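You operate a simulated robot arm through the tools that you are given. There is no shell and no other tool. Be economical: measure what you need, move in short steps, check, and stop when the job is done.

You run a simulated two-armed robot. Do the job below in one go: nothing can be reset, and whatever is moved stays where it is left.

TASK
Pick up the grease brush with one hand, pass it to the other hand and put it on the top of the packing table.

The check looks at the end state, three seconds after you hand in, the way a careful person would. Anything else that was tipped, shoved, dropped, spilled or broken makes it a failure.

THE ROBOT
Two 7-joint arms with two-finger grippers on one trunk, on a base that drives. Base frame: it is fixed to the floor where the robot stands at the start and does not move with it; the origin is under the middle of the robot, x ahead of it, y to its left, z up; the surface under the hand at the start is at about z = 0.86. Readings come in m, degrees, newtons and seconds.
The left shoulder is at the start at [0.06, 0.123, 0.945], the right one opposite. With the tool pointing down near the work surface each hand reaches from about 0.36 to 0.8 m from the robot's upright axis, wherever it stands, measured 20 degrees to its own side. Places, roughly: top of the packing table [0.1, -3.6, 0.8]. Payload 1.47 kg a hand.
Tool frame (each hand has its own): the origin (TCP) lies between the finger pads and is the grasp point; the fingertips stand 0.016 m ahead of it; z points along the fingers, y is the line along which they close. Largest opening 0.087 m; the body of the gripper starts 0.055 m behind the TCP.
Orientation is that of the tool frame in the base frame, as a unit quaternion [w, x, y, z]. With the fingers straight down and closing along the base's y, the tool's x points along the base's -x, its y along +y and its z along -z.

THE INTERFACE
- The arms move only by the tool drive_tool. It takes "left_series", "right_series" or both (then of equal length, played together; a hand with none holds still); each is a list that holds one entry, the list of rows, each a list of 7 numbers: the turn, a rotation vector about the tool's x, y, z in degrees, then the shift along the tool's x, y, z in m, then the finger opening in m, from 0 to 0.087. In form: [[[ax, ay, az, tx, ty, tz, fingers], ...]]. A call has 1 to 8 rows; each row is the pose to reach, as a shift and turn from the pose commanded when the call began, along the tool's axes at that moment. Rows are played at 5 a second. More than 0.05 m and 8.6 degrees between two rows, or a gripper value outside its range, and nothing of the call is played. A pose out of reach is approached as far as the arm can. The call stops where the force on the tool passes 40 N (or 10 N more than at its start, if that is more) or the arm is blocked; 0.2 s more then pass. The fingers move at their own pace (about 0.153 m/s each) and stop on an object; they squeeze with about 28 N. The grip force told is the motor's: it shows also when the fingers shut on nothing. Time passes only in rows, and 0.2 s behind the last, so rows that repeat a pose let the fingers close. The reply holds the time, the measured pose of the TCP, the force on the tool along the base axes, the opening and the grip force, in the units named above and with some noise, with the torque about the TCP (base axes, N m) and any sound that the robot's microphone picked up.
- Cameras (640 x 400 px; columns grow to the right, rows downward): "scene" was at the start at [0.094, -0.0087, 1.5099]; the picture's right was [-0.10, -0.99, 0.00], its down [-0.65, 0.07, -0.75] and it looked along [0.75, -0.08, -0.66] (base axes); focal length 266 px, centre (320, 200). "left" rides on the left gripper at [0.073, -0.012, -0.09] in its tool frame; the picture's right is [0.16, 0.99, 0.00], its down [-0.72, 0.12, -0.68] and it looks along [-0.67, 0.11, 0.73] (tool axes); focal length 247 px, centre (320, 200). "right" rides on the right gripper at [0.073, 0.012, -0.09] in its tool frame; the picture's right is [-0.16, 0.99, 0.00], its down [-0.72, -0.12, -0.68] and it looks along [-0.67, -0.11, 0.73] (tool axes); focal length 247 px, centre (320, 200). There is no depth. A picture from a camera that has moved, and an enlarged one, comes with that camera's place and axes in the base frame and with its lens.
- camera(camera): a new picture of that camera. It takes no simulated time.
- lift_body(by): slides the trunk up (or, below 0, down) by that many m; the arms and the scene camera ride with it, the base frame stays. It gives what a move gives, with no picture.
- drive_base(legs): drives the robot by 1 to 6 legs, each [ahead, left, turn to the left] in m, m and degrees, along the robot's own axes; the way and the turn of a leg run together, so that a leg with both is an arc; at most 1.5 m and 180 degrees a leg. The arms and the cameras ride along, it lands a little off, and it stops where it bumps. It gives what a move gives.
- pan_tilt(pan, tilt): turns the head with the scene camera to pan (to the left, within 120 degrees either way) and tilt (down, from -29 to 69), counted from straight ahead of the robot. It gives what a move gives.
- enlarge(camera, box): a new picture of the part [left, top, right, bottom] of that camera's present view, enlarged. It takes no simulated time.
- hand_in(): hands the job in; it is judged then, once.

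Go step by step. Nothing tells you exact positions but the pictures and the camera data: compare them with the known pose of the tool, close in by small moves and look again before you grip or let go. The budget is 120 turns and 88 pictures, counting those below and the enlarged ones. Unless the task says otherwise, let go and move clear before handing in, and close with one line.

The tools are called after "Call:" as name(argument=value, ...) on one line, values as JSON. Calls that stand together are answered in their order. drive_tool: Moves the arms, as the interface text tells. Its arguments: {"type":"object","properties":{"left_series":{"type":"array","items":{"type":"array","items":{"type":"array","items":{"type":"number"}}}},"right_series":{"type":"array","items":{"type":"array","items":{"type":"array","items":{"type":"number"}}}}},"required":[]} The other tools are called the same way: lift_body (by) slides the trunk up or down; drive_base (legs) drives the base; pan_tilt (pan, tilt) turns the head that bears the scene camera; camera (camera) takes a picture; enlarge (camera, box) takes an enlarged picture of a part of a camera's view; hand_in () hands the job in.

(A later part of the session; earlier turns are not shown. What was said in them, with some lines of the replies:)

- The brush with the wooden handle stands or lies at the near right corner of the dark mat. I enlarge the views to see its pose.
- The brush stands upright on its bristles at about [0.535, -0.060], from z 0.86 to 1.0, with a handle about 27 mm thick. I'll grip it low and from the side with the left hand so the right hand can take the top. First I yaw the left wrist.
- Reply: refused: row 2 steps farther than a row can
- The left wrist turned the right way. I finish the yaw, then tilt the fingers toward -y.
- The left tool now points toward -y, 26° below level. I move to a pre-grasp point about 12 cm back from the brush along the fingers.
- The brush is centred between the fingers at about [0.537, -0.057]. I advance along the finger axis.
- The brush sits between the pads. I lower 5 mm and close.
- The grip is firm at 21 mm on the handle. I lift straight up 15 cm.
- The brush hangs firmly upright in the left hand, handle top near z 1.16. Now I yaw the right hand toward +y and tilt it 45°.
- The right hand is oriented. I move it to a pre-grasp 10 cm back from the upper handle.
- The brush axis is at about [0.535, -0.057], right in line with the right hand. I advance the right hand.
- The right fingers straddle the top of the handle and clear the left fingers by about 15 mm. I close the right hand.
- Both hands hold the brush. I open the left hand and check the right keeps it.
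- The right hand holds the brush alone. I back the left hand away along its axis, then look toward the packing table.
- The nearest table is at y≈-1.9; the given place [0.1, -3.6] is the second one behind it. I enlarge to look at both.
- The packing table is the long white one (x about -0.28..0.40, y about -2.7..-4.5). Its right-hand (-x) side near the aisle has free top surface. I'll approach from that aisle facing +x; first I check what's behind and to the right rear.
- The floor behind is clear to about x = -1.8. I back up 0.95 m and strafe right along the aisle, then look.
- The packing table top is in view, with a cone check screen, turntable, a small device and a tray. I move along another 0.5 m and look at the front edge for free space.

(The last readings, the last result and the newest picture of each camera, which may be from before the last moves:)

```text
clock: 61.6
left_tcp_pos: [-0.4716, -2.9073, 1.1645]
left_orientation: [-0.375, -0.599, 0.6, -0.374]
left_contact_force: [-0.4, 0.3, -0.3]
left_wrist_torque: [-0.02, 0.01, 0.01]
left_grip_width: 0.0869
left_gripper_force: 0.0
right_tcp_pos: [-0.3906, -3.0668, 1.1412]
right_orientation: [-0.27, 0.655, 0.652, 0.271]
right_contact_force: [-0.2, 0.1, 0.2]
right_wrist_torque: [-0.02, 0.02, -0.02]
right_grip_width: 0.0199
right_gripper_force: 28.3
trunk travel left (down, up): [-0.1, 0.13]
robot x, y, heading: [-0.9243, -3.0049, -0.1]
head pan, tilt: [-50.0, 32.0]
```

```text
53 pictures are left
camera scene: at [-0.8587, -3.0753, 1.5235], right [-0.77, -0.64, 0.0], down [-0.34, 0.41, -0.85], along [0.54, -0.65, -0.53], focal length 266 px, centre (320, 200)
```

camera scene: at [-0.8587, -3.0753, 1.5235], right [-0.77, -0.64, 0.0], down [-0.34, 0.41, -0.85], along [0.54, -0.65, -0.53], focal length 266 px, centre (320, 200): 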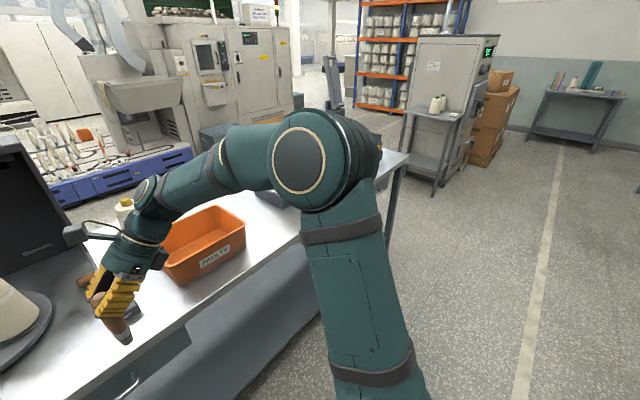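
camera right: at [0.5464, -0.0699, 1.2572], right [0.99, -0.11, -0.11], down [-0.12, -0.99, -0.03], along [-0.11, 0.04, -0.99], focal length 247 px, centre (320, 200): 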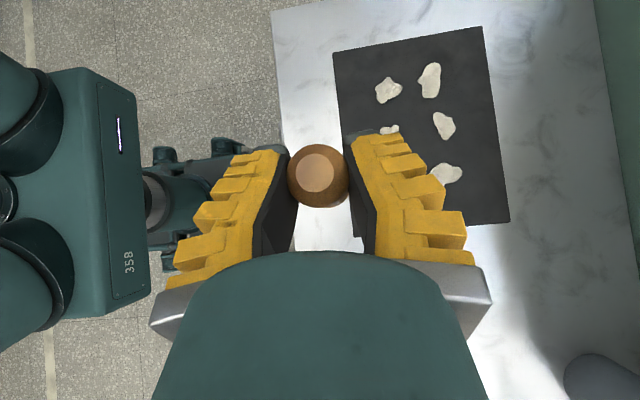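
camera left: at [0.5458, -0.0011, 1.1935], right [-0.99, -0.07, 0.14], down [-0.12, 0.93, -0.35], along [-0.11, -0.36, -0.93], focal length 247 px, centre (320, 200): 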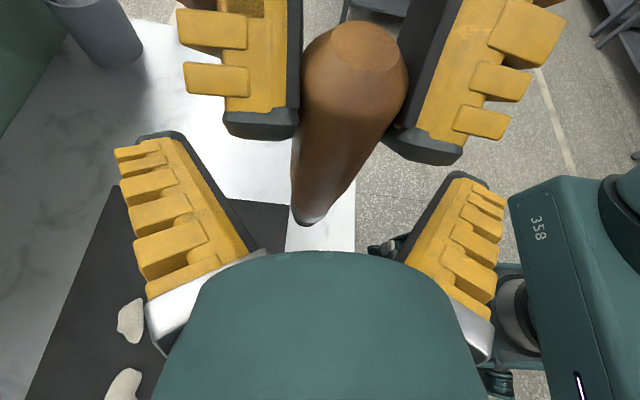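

Free surface exists along the front edge, between the turntable and the small device, at about [-0.18, -2.94]. I pull the left hand clear, drive 0.2 m ahead and 0.12 m left, then look with the right hand's camera.

Call:
drive_tool(left_series=[[[0, 0, 0, 0.015, 0.015, -0.035, 0.087], [0, 0, 0, 0.03, 0.03, -0.07, 0.087], [0, 0, 0, 0.045, 0.045, -0.1, 0.087], [0, 0, 0, 0.05, 0.06, -0.12, 0.087]]])

Call:
drive_base(legs=[[0.18, 0.12, 0]])

Call:
pan_tilt(pan=0, tilt=45)

Call:
camera(camera="scene")

Call:
camera(camera="right")

Call:
camera(camera="left")

```text
clock: 62.6
left_tcp_pos: [-0.5299, -2.8209, 1.2627]
left_orientation: [-0.375, -0.599, 0.6, -0.374]
left_contact_force: [-0.2, -0.3, 0.1]
left_wrist_torque: [0.03, 0.02, -0.02]
left_grip_width: 0.087
left_gripper_force: 0.1
right_tcp_pos: [-0.3918, -3.0667, 1.1421]
right_orientation: [-0.27, 0.654, 0.652, 0.27]
right_contact_force: [-0.7, -1.1, 0.0]
right_wrist_torque: [0.0, 0.01, -0.03]
right_grip_width: 0.0201
right_gripper_force: 27.6
trunk travel left (down, up): [-0.1, 0.13]
robot x, y, heading: [-0.9284, -3.0084, -0.1]
head pan, tilt: [-50.0, 32.0]
```

```text
clock: 64.3
left_tcp_pos: [-0.3465, -2.7018, 1.2633]
left_orientation: [-0.375, -0.599, 0.601, -0.374]
left_contact_force: [-0.1, -0.3, -0.3]
left_wrist_torque: [0.0, 0.01, -0.04]
left_grip_width: 0.0868
left_gripper_force: 0.1
right_tcp_pos: [-0.2091, -2.9468, 1.1404]
right_orientation: [-0.271, 0.654, 0.653, 0.27]
right_contact_force: [0.5, 0.1, -0.6]
right_wrist_torque: [0.01, 0.03, 0.04]
right_grip_width: 0.0203
right_gripper_force: 28.2
trunk travel left (down, up): [-0.1, 0.13]
robot x, y, heading: [-0.7446, -2.8878, -0.3]
head pan, tilt: [-50.0, 32.0]
```

```text
clock: 65.5
left_tcp_pos: [-0.3463, -2.7021, 1.2632]
left_orientation: [-0.375, -0.599, 0.6, -0.375]
left_contact_force: [-0.7, -0.5, -0.1]
left_wrist_torque: [0.0, 0.01, 0.0]
left_grip_width: 0.0868
left_gripper_force: 0.2
right_tcp_pos: [-0.2097, -2.9489, 1.1417]
right_orientation: [-0.271, 0.654, 0.653, 0.271]
right_contact_force: [0.8, 0.1, 0.3]
right_wrist_torque: [0.0, 0.01, 0.02]
right_grip_width: 0.0202
right_gripper_force: 28.4
trunk travel left (down, up): [-0.1, 0.13]
robot x, y, heading: [-0.7438, -2.8864, -0.0]
head pan, tilt: [0.0, 45.0]
```

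```text
52 pictures are left
camera scene: at [-0.6529, -2.8884, 1.5041], right [0.0, -1.0, 0.0], down [-0.71, 0.0, -0.71], along [0.71, 0.0, -0.71], focal length 266 px, centre (320, 200)
```

scene: 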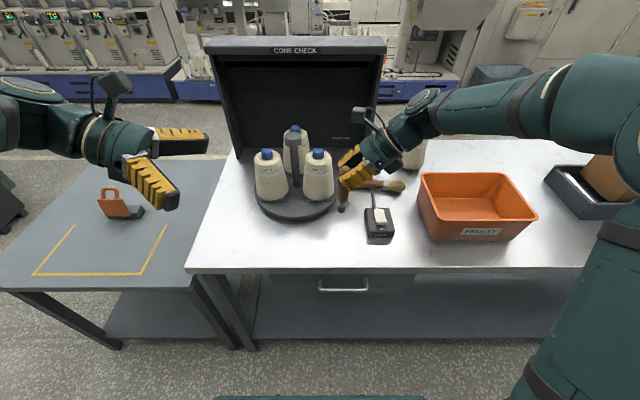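

```text
51 pictures are left
camera right: at [-0.1981, -2.9593, 1.2572], right [0.99, -0.11, -0.11], down [-0.12, -0.99, -0.03], along [-0.11, 0.04, -0.99], focal length 247 px, centre (320, 200)
```

right: 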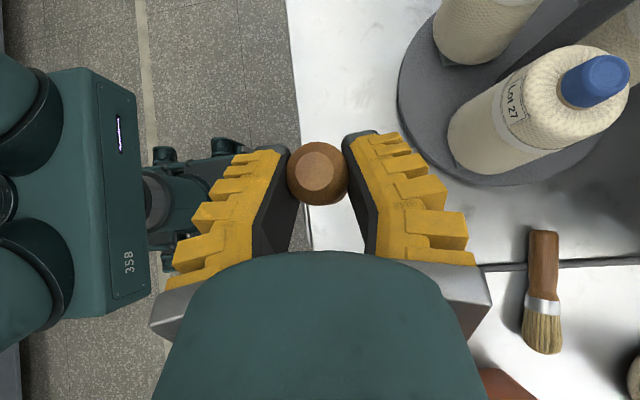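

```text
50 pictures are left
camera left: at [-0.3367, -2.6528, 1.3685], right [-0.99, -0.07, 0.14], down [-0.11, 0.93, -0.35], along [-0.11, -0.36, -0.93], focal length 247 px, centre (320, 200)
```

left: 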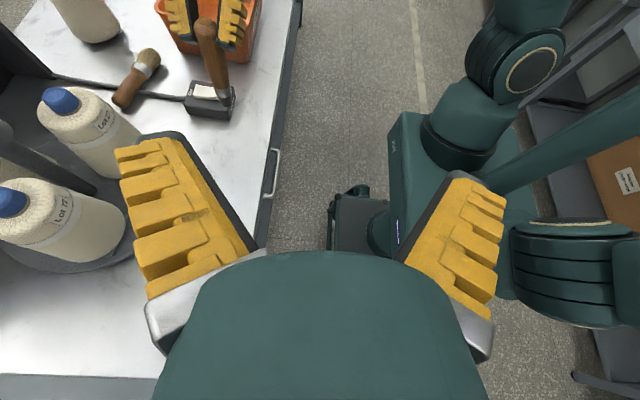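

A different bristle brush already lies on this table, which I leave alone. The free spot I choose is [-0.18, -2.91]. I check how the brush hangs in the right hand.

Call:
enlarge(camera="scene", box=[290, 130, 418, 210])

Call:
enlarge(camera="left", box=[140, 0, 300, 100])

```text
5.00 times, centred on (354, 170) of scene
camera zoom: at [-0.6529, -2.8884, 1.5041], right [0.0, -1.0, 0.0], down [-0.71, 0.0, -0.71], along [0.71, 0.0, -0.71], focal length 1330 px, centre (150, 350)
```

zoom: 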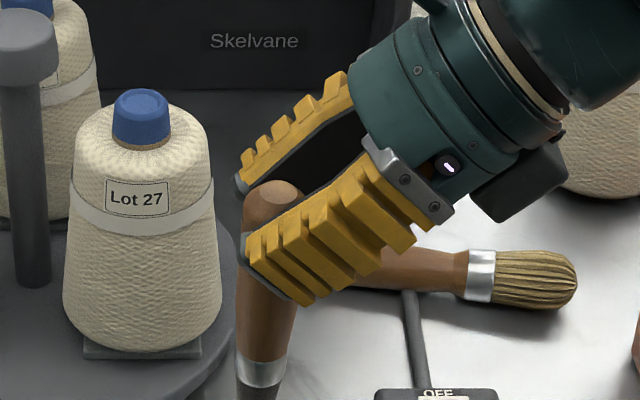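

```text
4.00 times, centred on (220, 50) of left
camera zoom: at [-0.3367, -2.6528, 1.3685], right [-0.99, -0.07, 0.14], down [-0.11, 0.93, -0.35], along [-0.11, -0.36, -0.93], focal length 988 px, centre (720, 800)
```

zoom: 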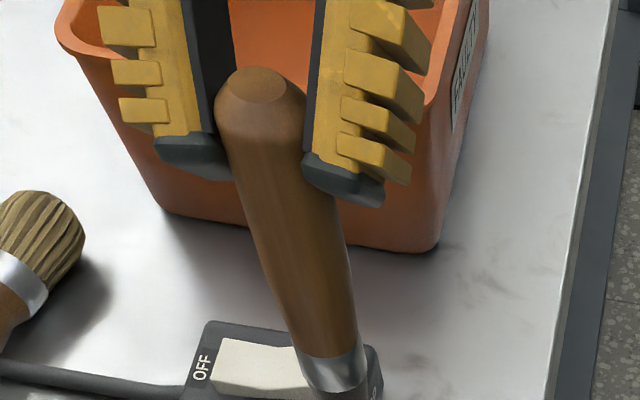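

The brush hangs vertically in the right hand. I move over the free spot and lower 14 cm, leaving a few centimetres above the top.

Call:
drive_tool(right_series=[[[0, 0, 0, 0.021, 0.035, 0.021, 0.01], [0, 0, 0, -0.004, 0.035, 0.046, 0.01], [0, 0, 0, -0.029, 0.035, 0.071, 0.01], [0, 0, 0, -0.054, 0.035, 0.096, 0.01], [0, 0, 0, -0.078, 0.035, 0.12, 0.01]]])

Call:
camera(camera="scene")

Call:
enlarge(camera="left", box=[100, 0, 340, 150])

```text
clock: 66.7
left_tcp_pos: [-0.3467, -2.7023, 1.2639]
left_orientation: [-0.376, -0.598, 0.601, -0.374]
left_contact_force: [-0.6, -0.2, 0.0]
left_wrist_torque: [0.02, 0.02, 0.0]
left_grip_width: 0.0874
left_gripper_force: 0.0
right_tcp_pos: [-0.1731, -2.9194, 1.0029]
right_orientation: [-0.27, 0.655, 0.652, 0.271]
right_contact_force: [-0.6, -0.2, -0.5]
right_wrist_torque: [0.02, 0.02, -0.02]
right_grip_width: 0.02
right_gripper_force: 28.2
trunk travel left (down, up): [-0.1, 0.13]
robot x, y, heading: [-0.7462, -2.8877, 0.0]
head pan, tilt: [0.0, 45.0]
```

```text
47 pictures are left
camera scene: at [-0.6521, -2.8883, 1.504], right [0.0, -1.0, 0.0], down [-0.71, 0.0, -0.71], along [0.71, 0.0, -0.71], focal length 266 px, centre (320, 200)
```

scene: 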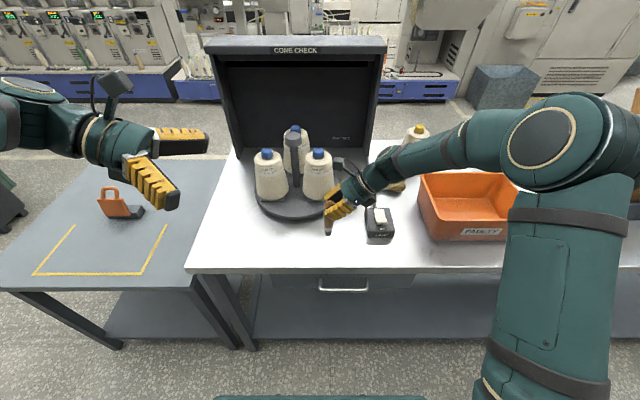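

```text
2.67 times, centred on (220, 75) of left
camera zoom: at [-0.3358, -2.6528, 1.3682], right [-0.99, -0.07, 0.14], down [-0.11, 0.93, -0.35], along [-0.11, -0.36, -0.92], focal length 659 px, centre (587, 533)
```

zoom: 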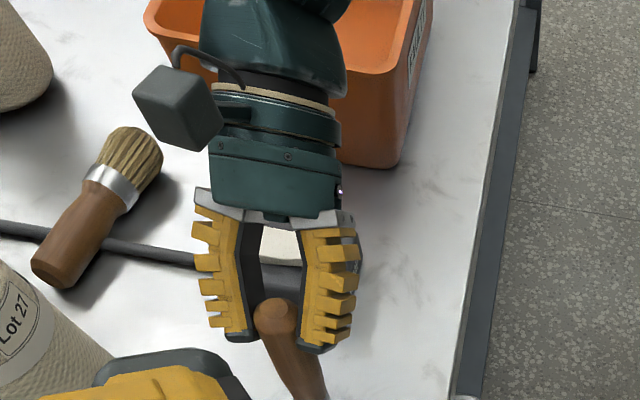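

The brush is near the top at the chosen spot. I check clearances before the slow descent.

Call:
enlarge(camera="scene", box=[260, 140, 420, 260])

Call:
camera(camera="right")

```text
3.33 times, centred on (340, 200) of scene
camera zoom: at [-0.6521, -2.8883, 1.504], right [0.0, -1.0, 0.0], down [-0.71, 0.0, -0.71], along [0.71, 0.0, -0.71], focal length 886 px, centre (253, 200)
```

zoom: 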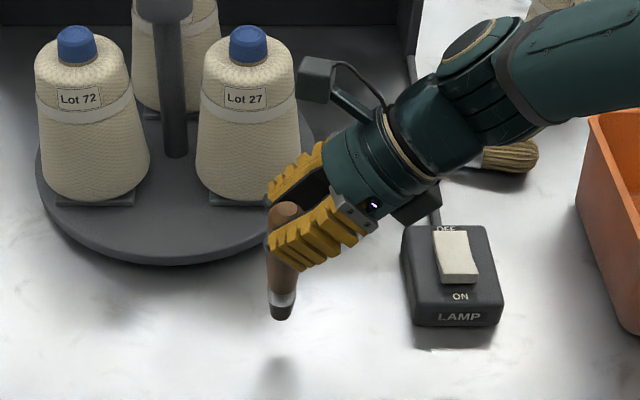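

```text
44 pictures are left
camera right: at [-0.1628, -2.9307, 1.1183], right [0.99, -0.11, -0.11], down [-0.12, -0.99, -0.03], along [-0.11, 0.04, -0.99], focal length 247 px, centre (320, 200)
```

right: 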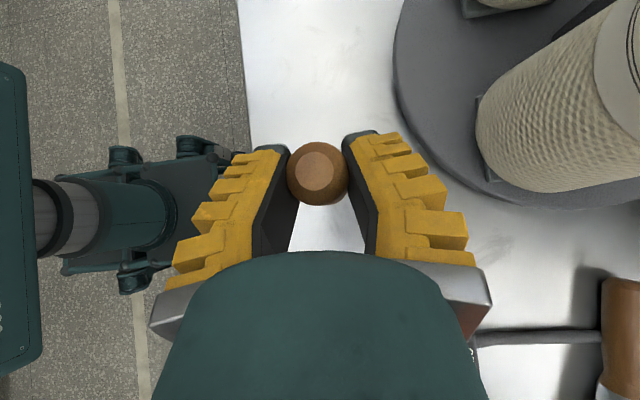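

The shadow shows about 8–9 cm still to go, with the table top near z 0.80. I lower 6 cm more and look again.

Call:
drive_tool(right_series=[[[0, 0, 0, -0.01, 0, 0.01, 0.01], [0, 0, 0, -0.02, 0, 0.02, 0.01], [0, 0, 0, -0.03, 0, 0.03, 0.01], [0, 0, 0, -0.0424, 0, 0.0424, 0.01]]])

Call:
enlarge(camera="scene", box=[260, 140, 420, 260])

Call:
enlarge(camera="left", box=[100, 0, 340, 150])

```text
clock: 67.7
left_tcp_pos: [-0.3475, -2.7023, 1.2623]
left_orientation: [-0.375, -0.599, 0.6, -0.374]
left_contact_force: [1.1, -0.3, 0.0]
left_wrist_torque: [0.02, 0.03, -0.01]
left_grip_width: 0.0871
left_gripper_force: 0.1
right_tcp_pos: [-0.1755, -2.9192, 0.9406]
right_orientation: [-0.27, 0.655, 0.652, 0.271]
right_contact_force: [1.0, 1.2, 9.2]
right_wrist_torque: [0.1, -0.12, -0.02]
right_grip_width: 0.0252
right_gripper_force: 28.0
trunk travel left (down, up): [-0.1, 0.13]
robot x, y, heading: [-0.7422, -2.8878, -0.2]
head pan, tilt: [0.0, 45.0]
```

```text
3.33 times, centred on (340, 200) of scene
camera zoom: at [-0.6526, -2.8884, 1.504], right [0.0, -1.0, 0.0], down [-0.71, 0.0, -0.71], along [0.71, 0.0, -0.71], focal length 886 px, centre (253, 200)
```

zoom: 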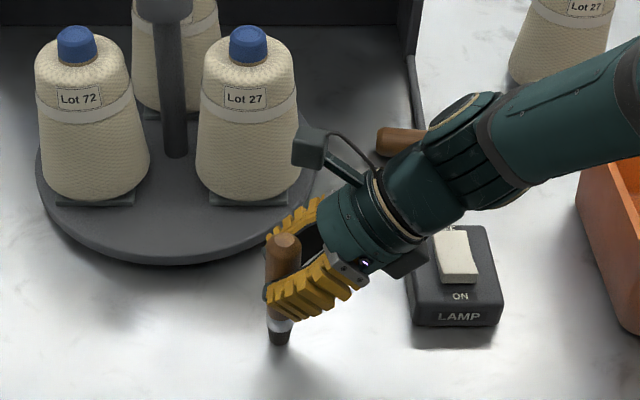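

```text
2.67 times, centred on (220, 75) of left
camera zoom: at [-0.3362, -2.6529, 1.3683], right [-0.99, -0.07, 0.14], down [-0.11, 0.93, -0.35], along [-0.11, -0.36, -0.93], focal length 659 px, centre (587, 533)
```

zoom: 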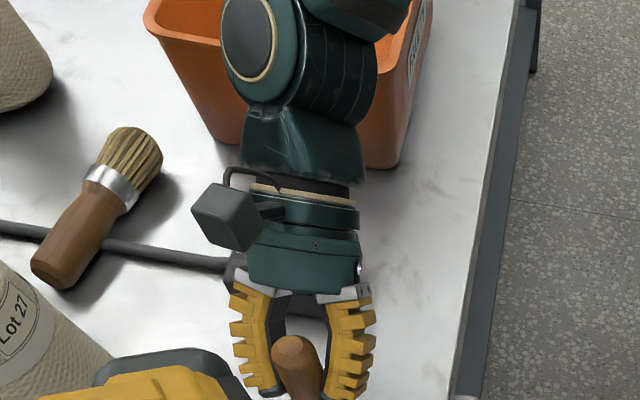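

The brush has touched down (9 N upward, acting at the brush) and stays upright. I ease up slightly to relieve the load and check.

Call:
drive_tool(right_series=[[[0, 0, 0, 0.0007, 0, -0.0007, 0.01], [0, 0, 0, 0.0007, 0, -0.0007, 0.01]]])

Call:
camera(camera="right")

Call:
enlarge(camera="scene", box=[290, 180, 370, 240])

```text
clock: 68.3
left_tcp_pos: [-0.3464, -2.7023, 1.2624]
left_orientation: [-0.375, -0.599, 0.6, -0.374]
left_contact_force: [-0.8, 0.2, -0.1]
left_wrist_torque: [-0.03, 0.01, 0.02]
left_grip_width: 0.087
left_gripper_force: 0.0
right_tcp_pos: [-0.1764, -2.9186, 0.9405]
right_orientation: [-0.271, 0.654, 0.652, 0.27]
right_contact_force: [-0.1, 0.7, 0.2]
right_wrist_torque: [-0.01, -0.03, -0.05]
right_grip_width: 0.0234
right_gripper_force: 27.9
trunk travel left (down, up): [-0.1, 0.13]
robot x, y, heading: [-0.7477, -2.8875, 0.0]
head pan, tilt: [0.0, 45.0]
```

```text
41 pictures are left
camera right: at [-0.1639, -2.93, 1.0569], right [0.99, -0.11, -0.11], down [-0.12, -0.99, -0.03], along [-0.11, 0.04, -0.99], focal length 247 px, centre (320, 200)
```

right: 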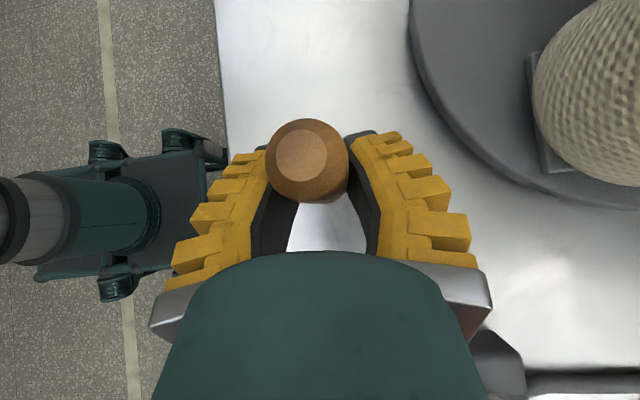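

```text
6.67 times, centred on (330, 210) of scene
camera zoom: at [-0.6529, -2.8883, 1.504], right [0.0, -1.0, 0.0], down [-0.71, 0.0, -0.71], along [0.71, 0.0, -0.71], focal length 1773 px, centre (253, 133)
```

zoom: 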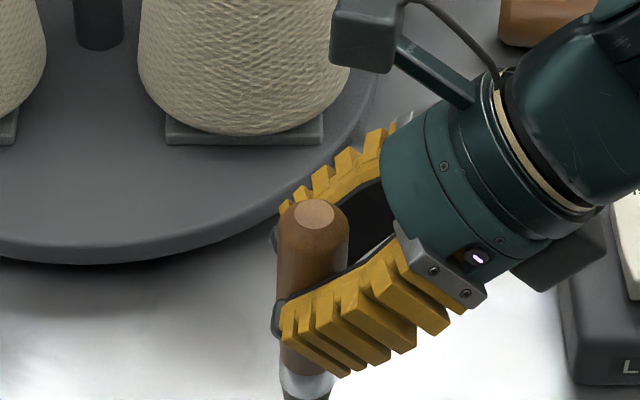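

Load is relieved and the brush looks vertical. I check the foot of the brush before opening.

Call:
enlarge(camera="scene", box=[300, 200, 364, 260])

```text
6.67 times, centred on (332, 230) of scene
camera zoom: at [-0.6529, -2.8883, 1.504], right [0.0, -1.0, 0.0], down [-0.71, 0.0, -0.71], along [0.71, 0.0, -0.71], focal length 1773 px, centre (240, 0)
```

zoom: 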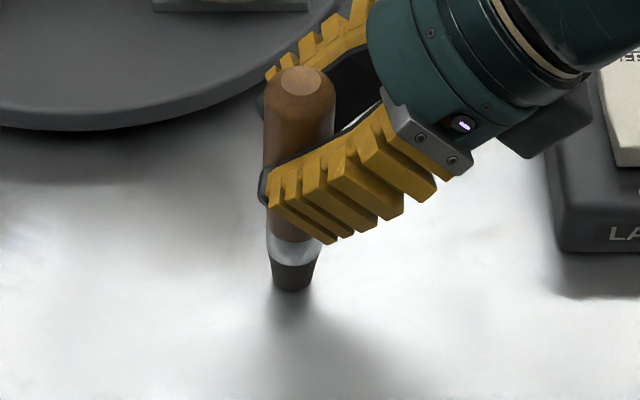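

The foot is on the table and the axis is vertical. I open slowly.

Call:
drive_tool(right_series=[[[0, 0, 0, 0, 0, 0, 0.024], [0, 0, 0, 0, 0, 0, 0.028], [0, 0, 0, 0, 0, 0, 0.034], [0, 0, 0, 0, 0, 0, 0.042], [0, 0, 0, 0, 0, 0, 0.055], [0, 0, 0, 0, 0, 0, 0.07]]])

Call:
enlarge(camera="scene", box=[300, 200, 364, 260])

Call:
camera(camera="right")

```text
clock: 69.7
left_tcp_pos: [-0.3474, -2.7027, 1.2624]
left_orientation: [-0.375, -0.599, 0.6, -0.374]
left_contact_force: [-0.1, 0.1, 0.0]
left_wrist_torque: [0.0, -0.01, 0.0]
left_grip_width: 0.0869
left_gripper_force: 0.1
right_tcp_pos: [-0.1764, -2.9181, 0.9427]
right_orientation: [-0.27, 0.654, 0.653, 0.271]
right_contact_force: [0.5, -0.7, -0.4]
right_wrist_torque: [-0.01, -0.02, 0.02]
right_grip_width: 0.0736
right_gripper_force: 2.2
trunk travel left (down, up): [-0.1, 0.13]
robot x, y, heading: [-0.744, -2.8887, -0.2]
head pan, tilt: [0.0, 45.0]
```

```text
6.67 times, centred on (332, 230) of scene
camera zoom: at [-0.6529, -2.8883, 1.5041], right [0.0, -1.0, 0.0], down [-0.71, 0.0, -0.71], along [0.71, 0.0, -0.71], focal length 1773 px, centre (240, 0)
```

zoom: 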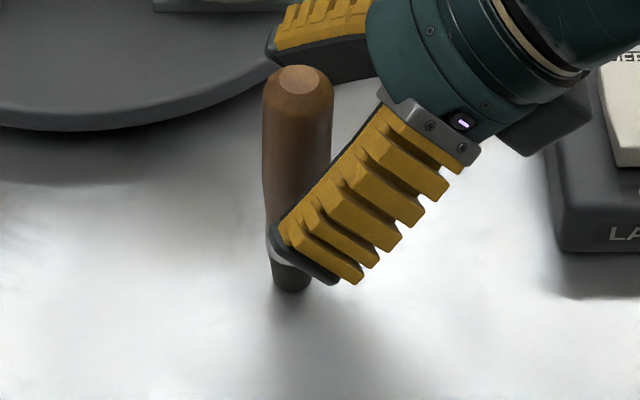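

```text
37 pictures are left
camera right: at [-0.1636, -2.9297, 1.058], right [0.99, -0.11, -0.11], down [-0.12, -0.99, -0.03], along [-0.11, 0.04, -0.99], focal length 247 px, centre (320, 200)
```

right: 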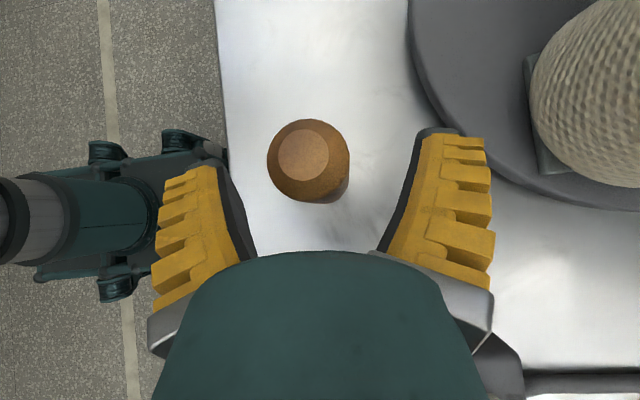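

The brush stands free. I withdraw the right hand along its finger axis, up and away.

Call:
drive_tool(right_series=[[[0, 0, 0, 0, 0, -0.01, 0.075], [0, 0, 0, 0, 0, -0.03, 0.075], [0, 0, 0, 0, 0, -0.06, 0.075], [0, 0, 0, 0, 0, -0.1, 0.075], [0, 0, 0, 0, 0, -0.14, 0.075], [0, 0, 0, 0.03, 0, -0.16, 0.075]]])

Call:
camera(camera="scene")

Call:
camera(camera="right")

```text
clock: 71.1
left_tcp_pos: [-0.3478, -2.7015, 1.2633]
left_orientation: [-0.375, -0.599, 0.601, -0.374]
left_contact_force: [0.8, 0.9, 0.0]
left_wrist_torque: [0.0, 0.0, -0.02]
left_grip_width: 0.087
left_gripper_force: 0.0
right_tcp_pos: [-0.176, -3.01, 1.0769]
right_orientation: [-0.271, 0.654, 0.653, 0.271]
right_contact_force: [0.0, 0.8, -0.1]
right_wrist_torque: [-0.01, 0.0, 0.0]
right_grip_width: 0.0777
right_gripper_force: 1.8
trunk travel left (down, up): [-0.1, 0.13]
robot x, y, heading: [-0.744, -2.8891, -0.1]
head pan, tilt: [0.0, 45.0]
```

```text
36 pictures are left
camera scene: at [-0.6535, -2.8873, 1.5041], right [0.0, -1.0, 0.0], down [-0.71, 0.0, -0.71], along [0.71, 0.0, -0.71], focal length 266 px, centre (320, 200)
```

scene: 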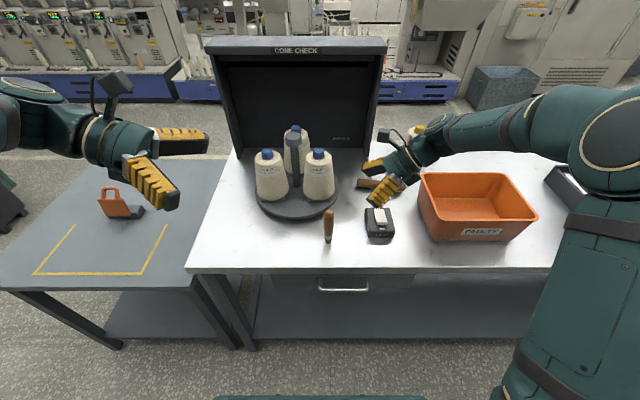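

```text
35 pictures are left
camera right: at [-0.165, -3.0205, 1.1939], right [0.99, -0.11, -0.11], down [-0.12, -0.99, -0.03], along [-0.11, 0.04, -0.99], focal length 247 px, centre (320, 200)
```

right: 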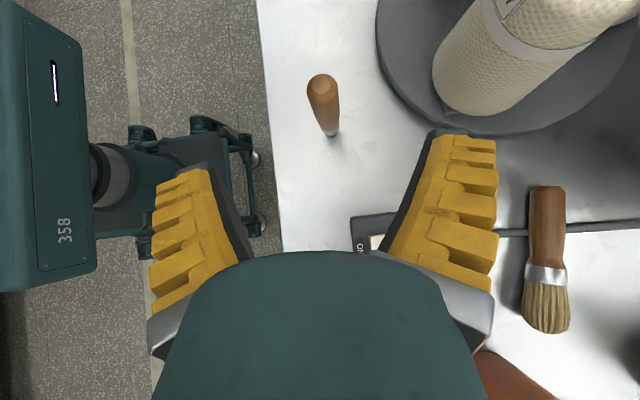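

The brush stands upright and free on the packing table, nothing else has moved, and both hands are clear. I hand in.

Call:
hand_in()

```text
The job is handed in.
```

The left hand picked up the grease brush and passed it to the right hand, which stood it upright on top of the packing table; I saw nothing else disturbed in the last pictures.
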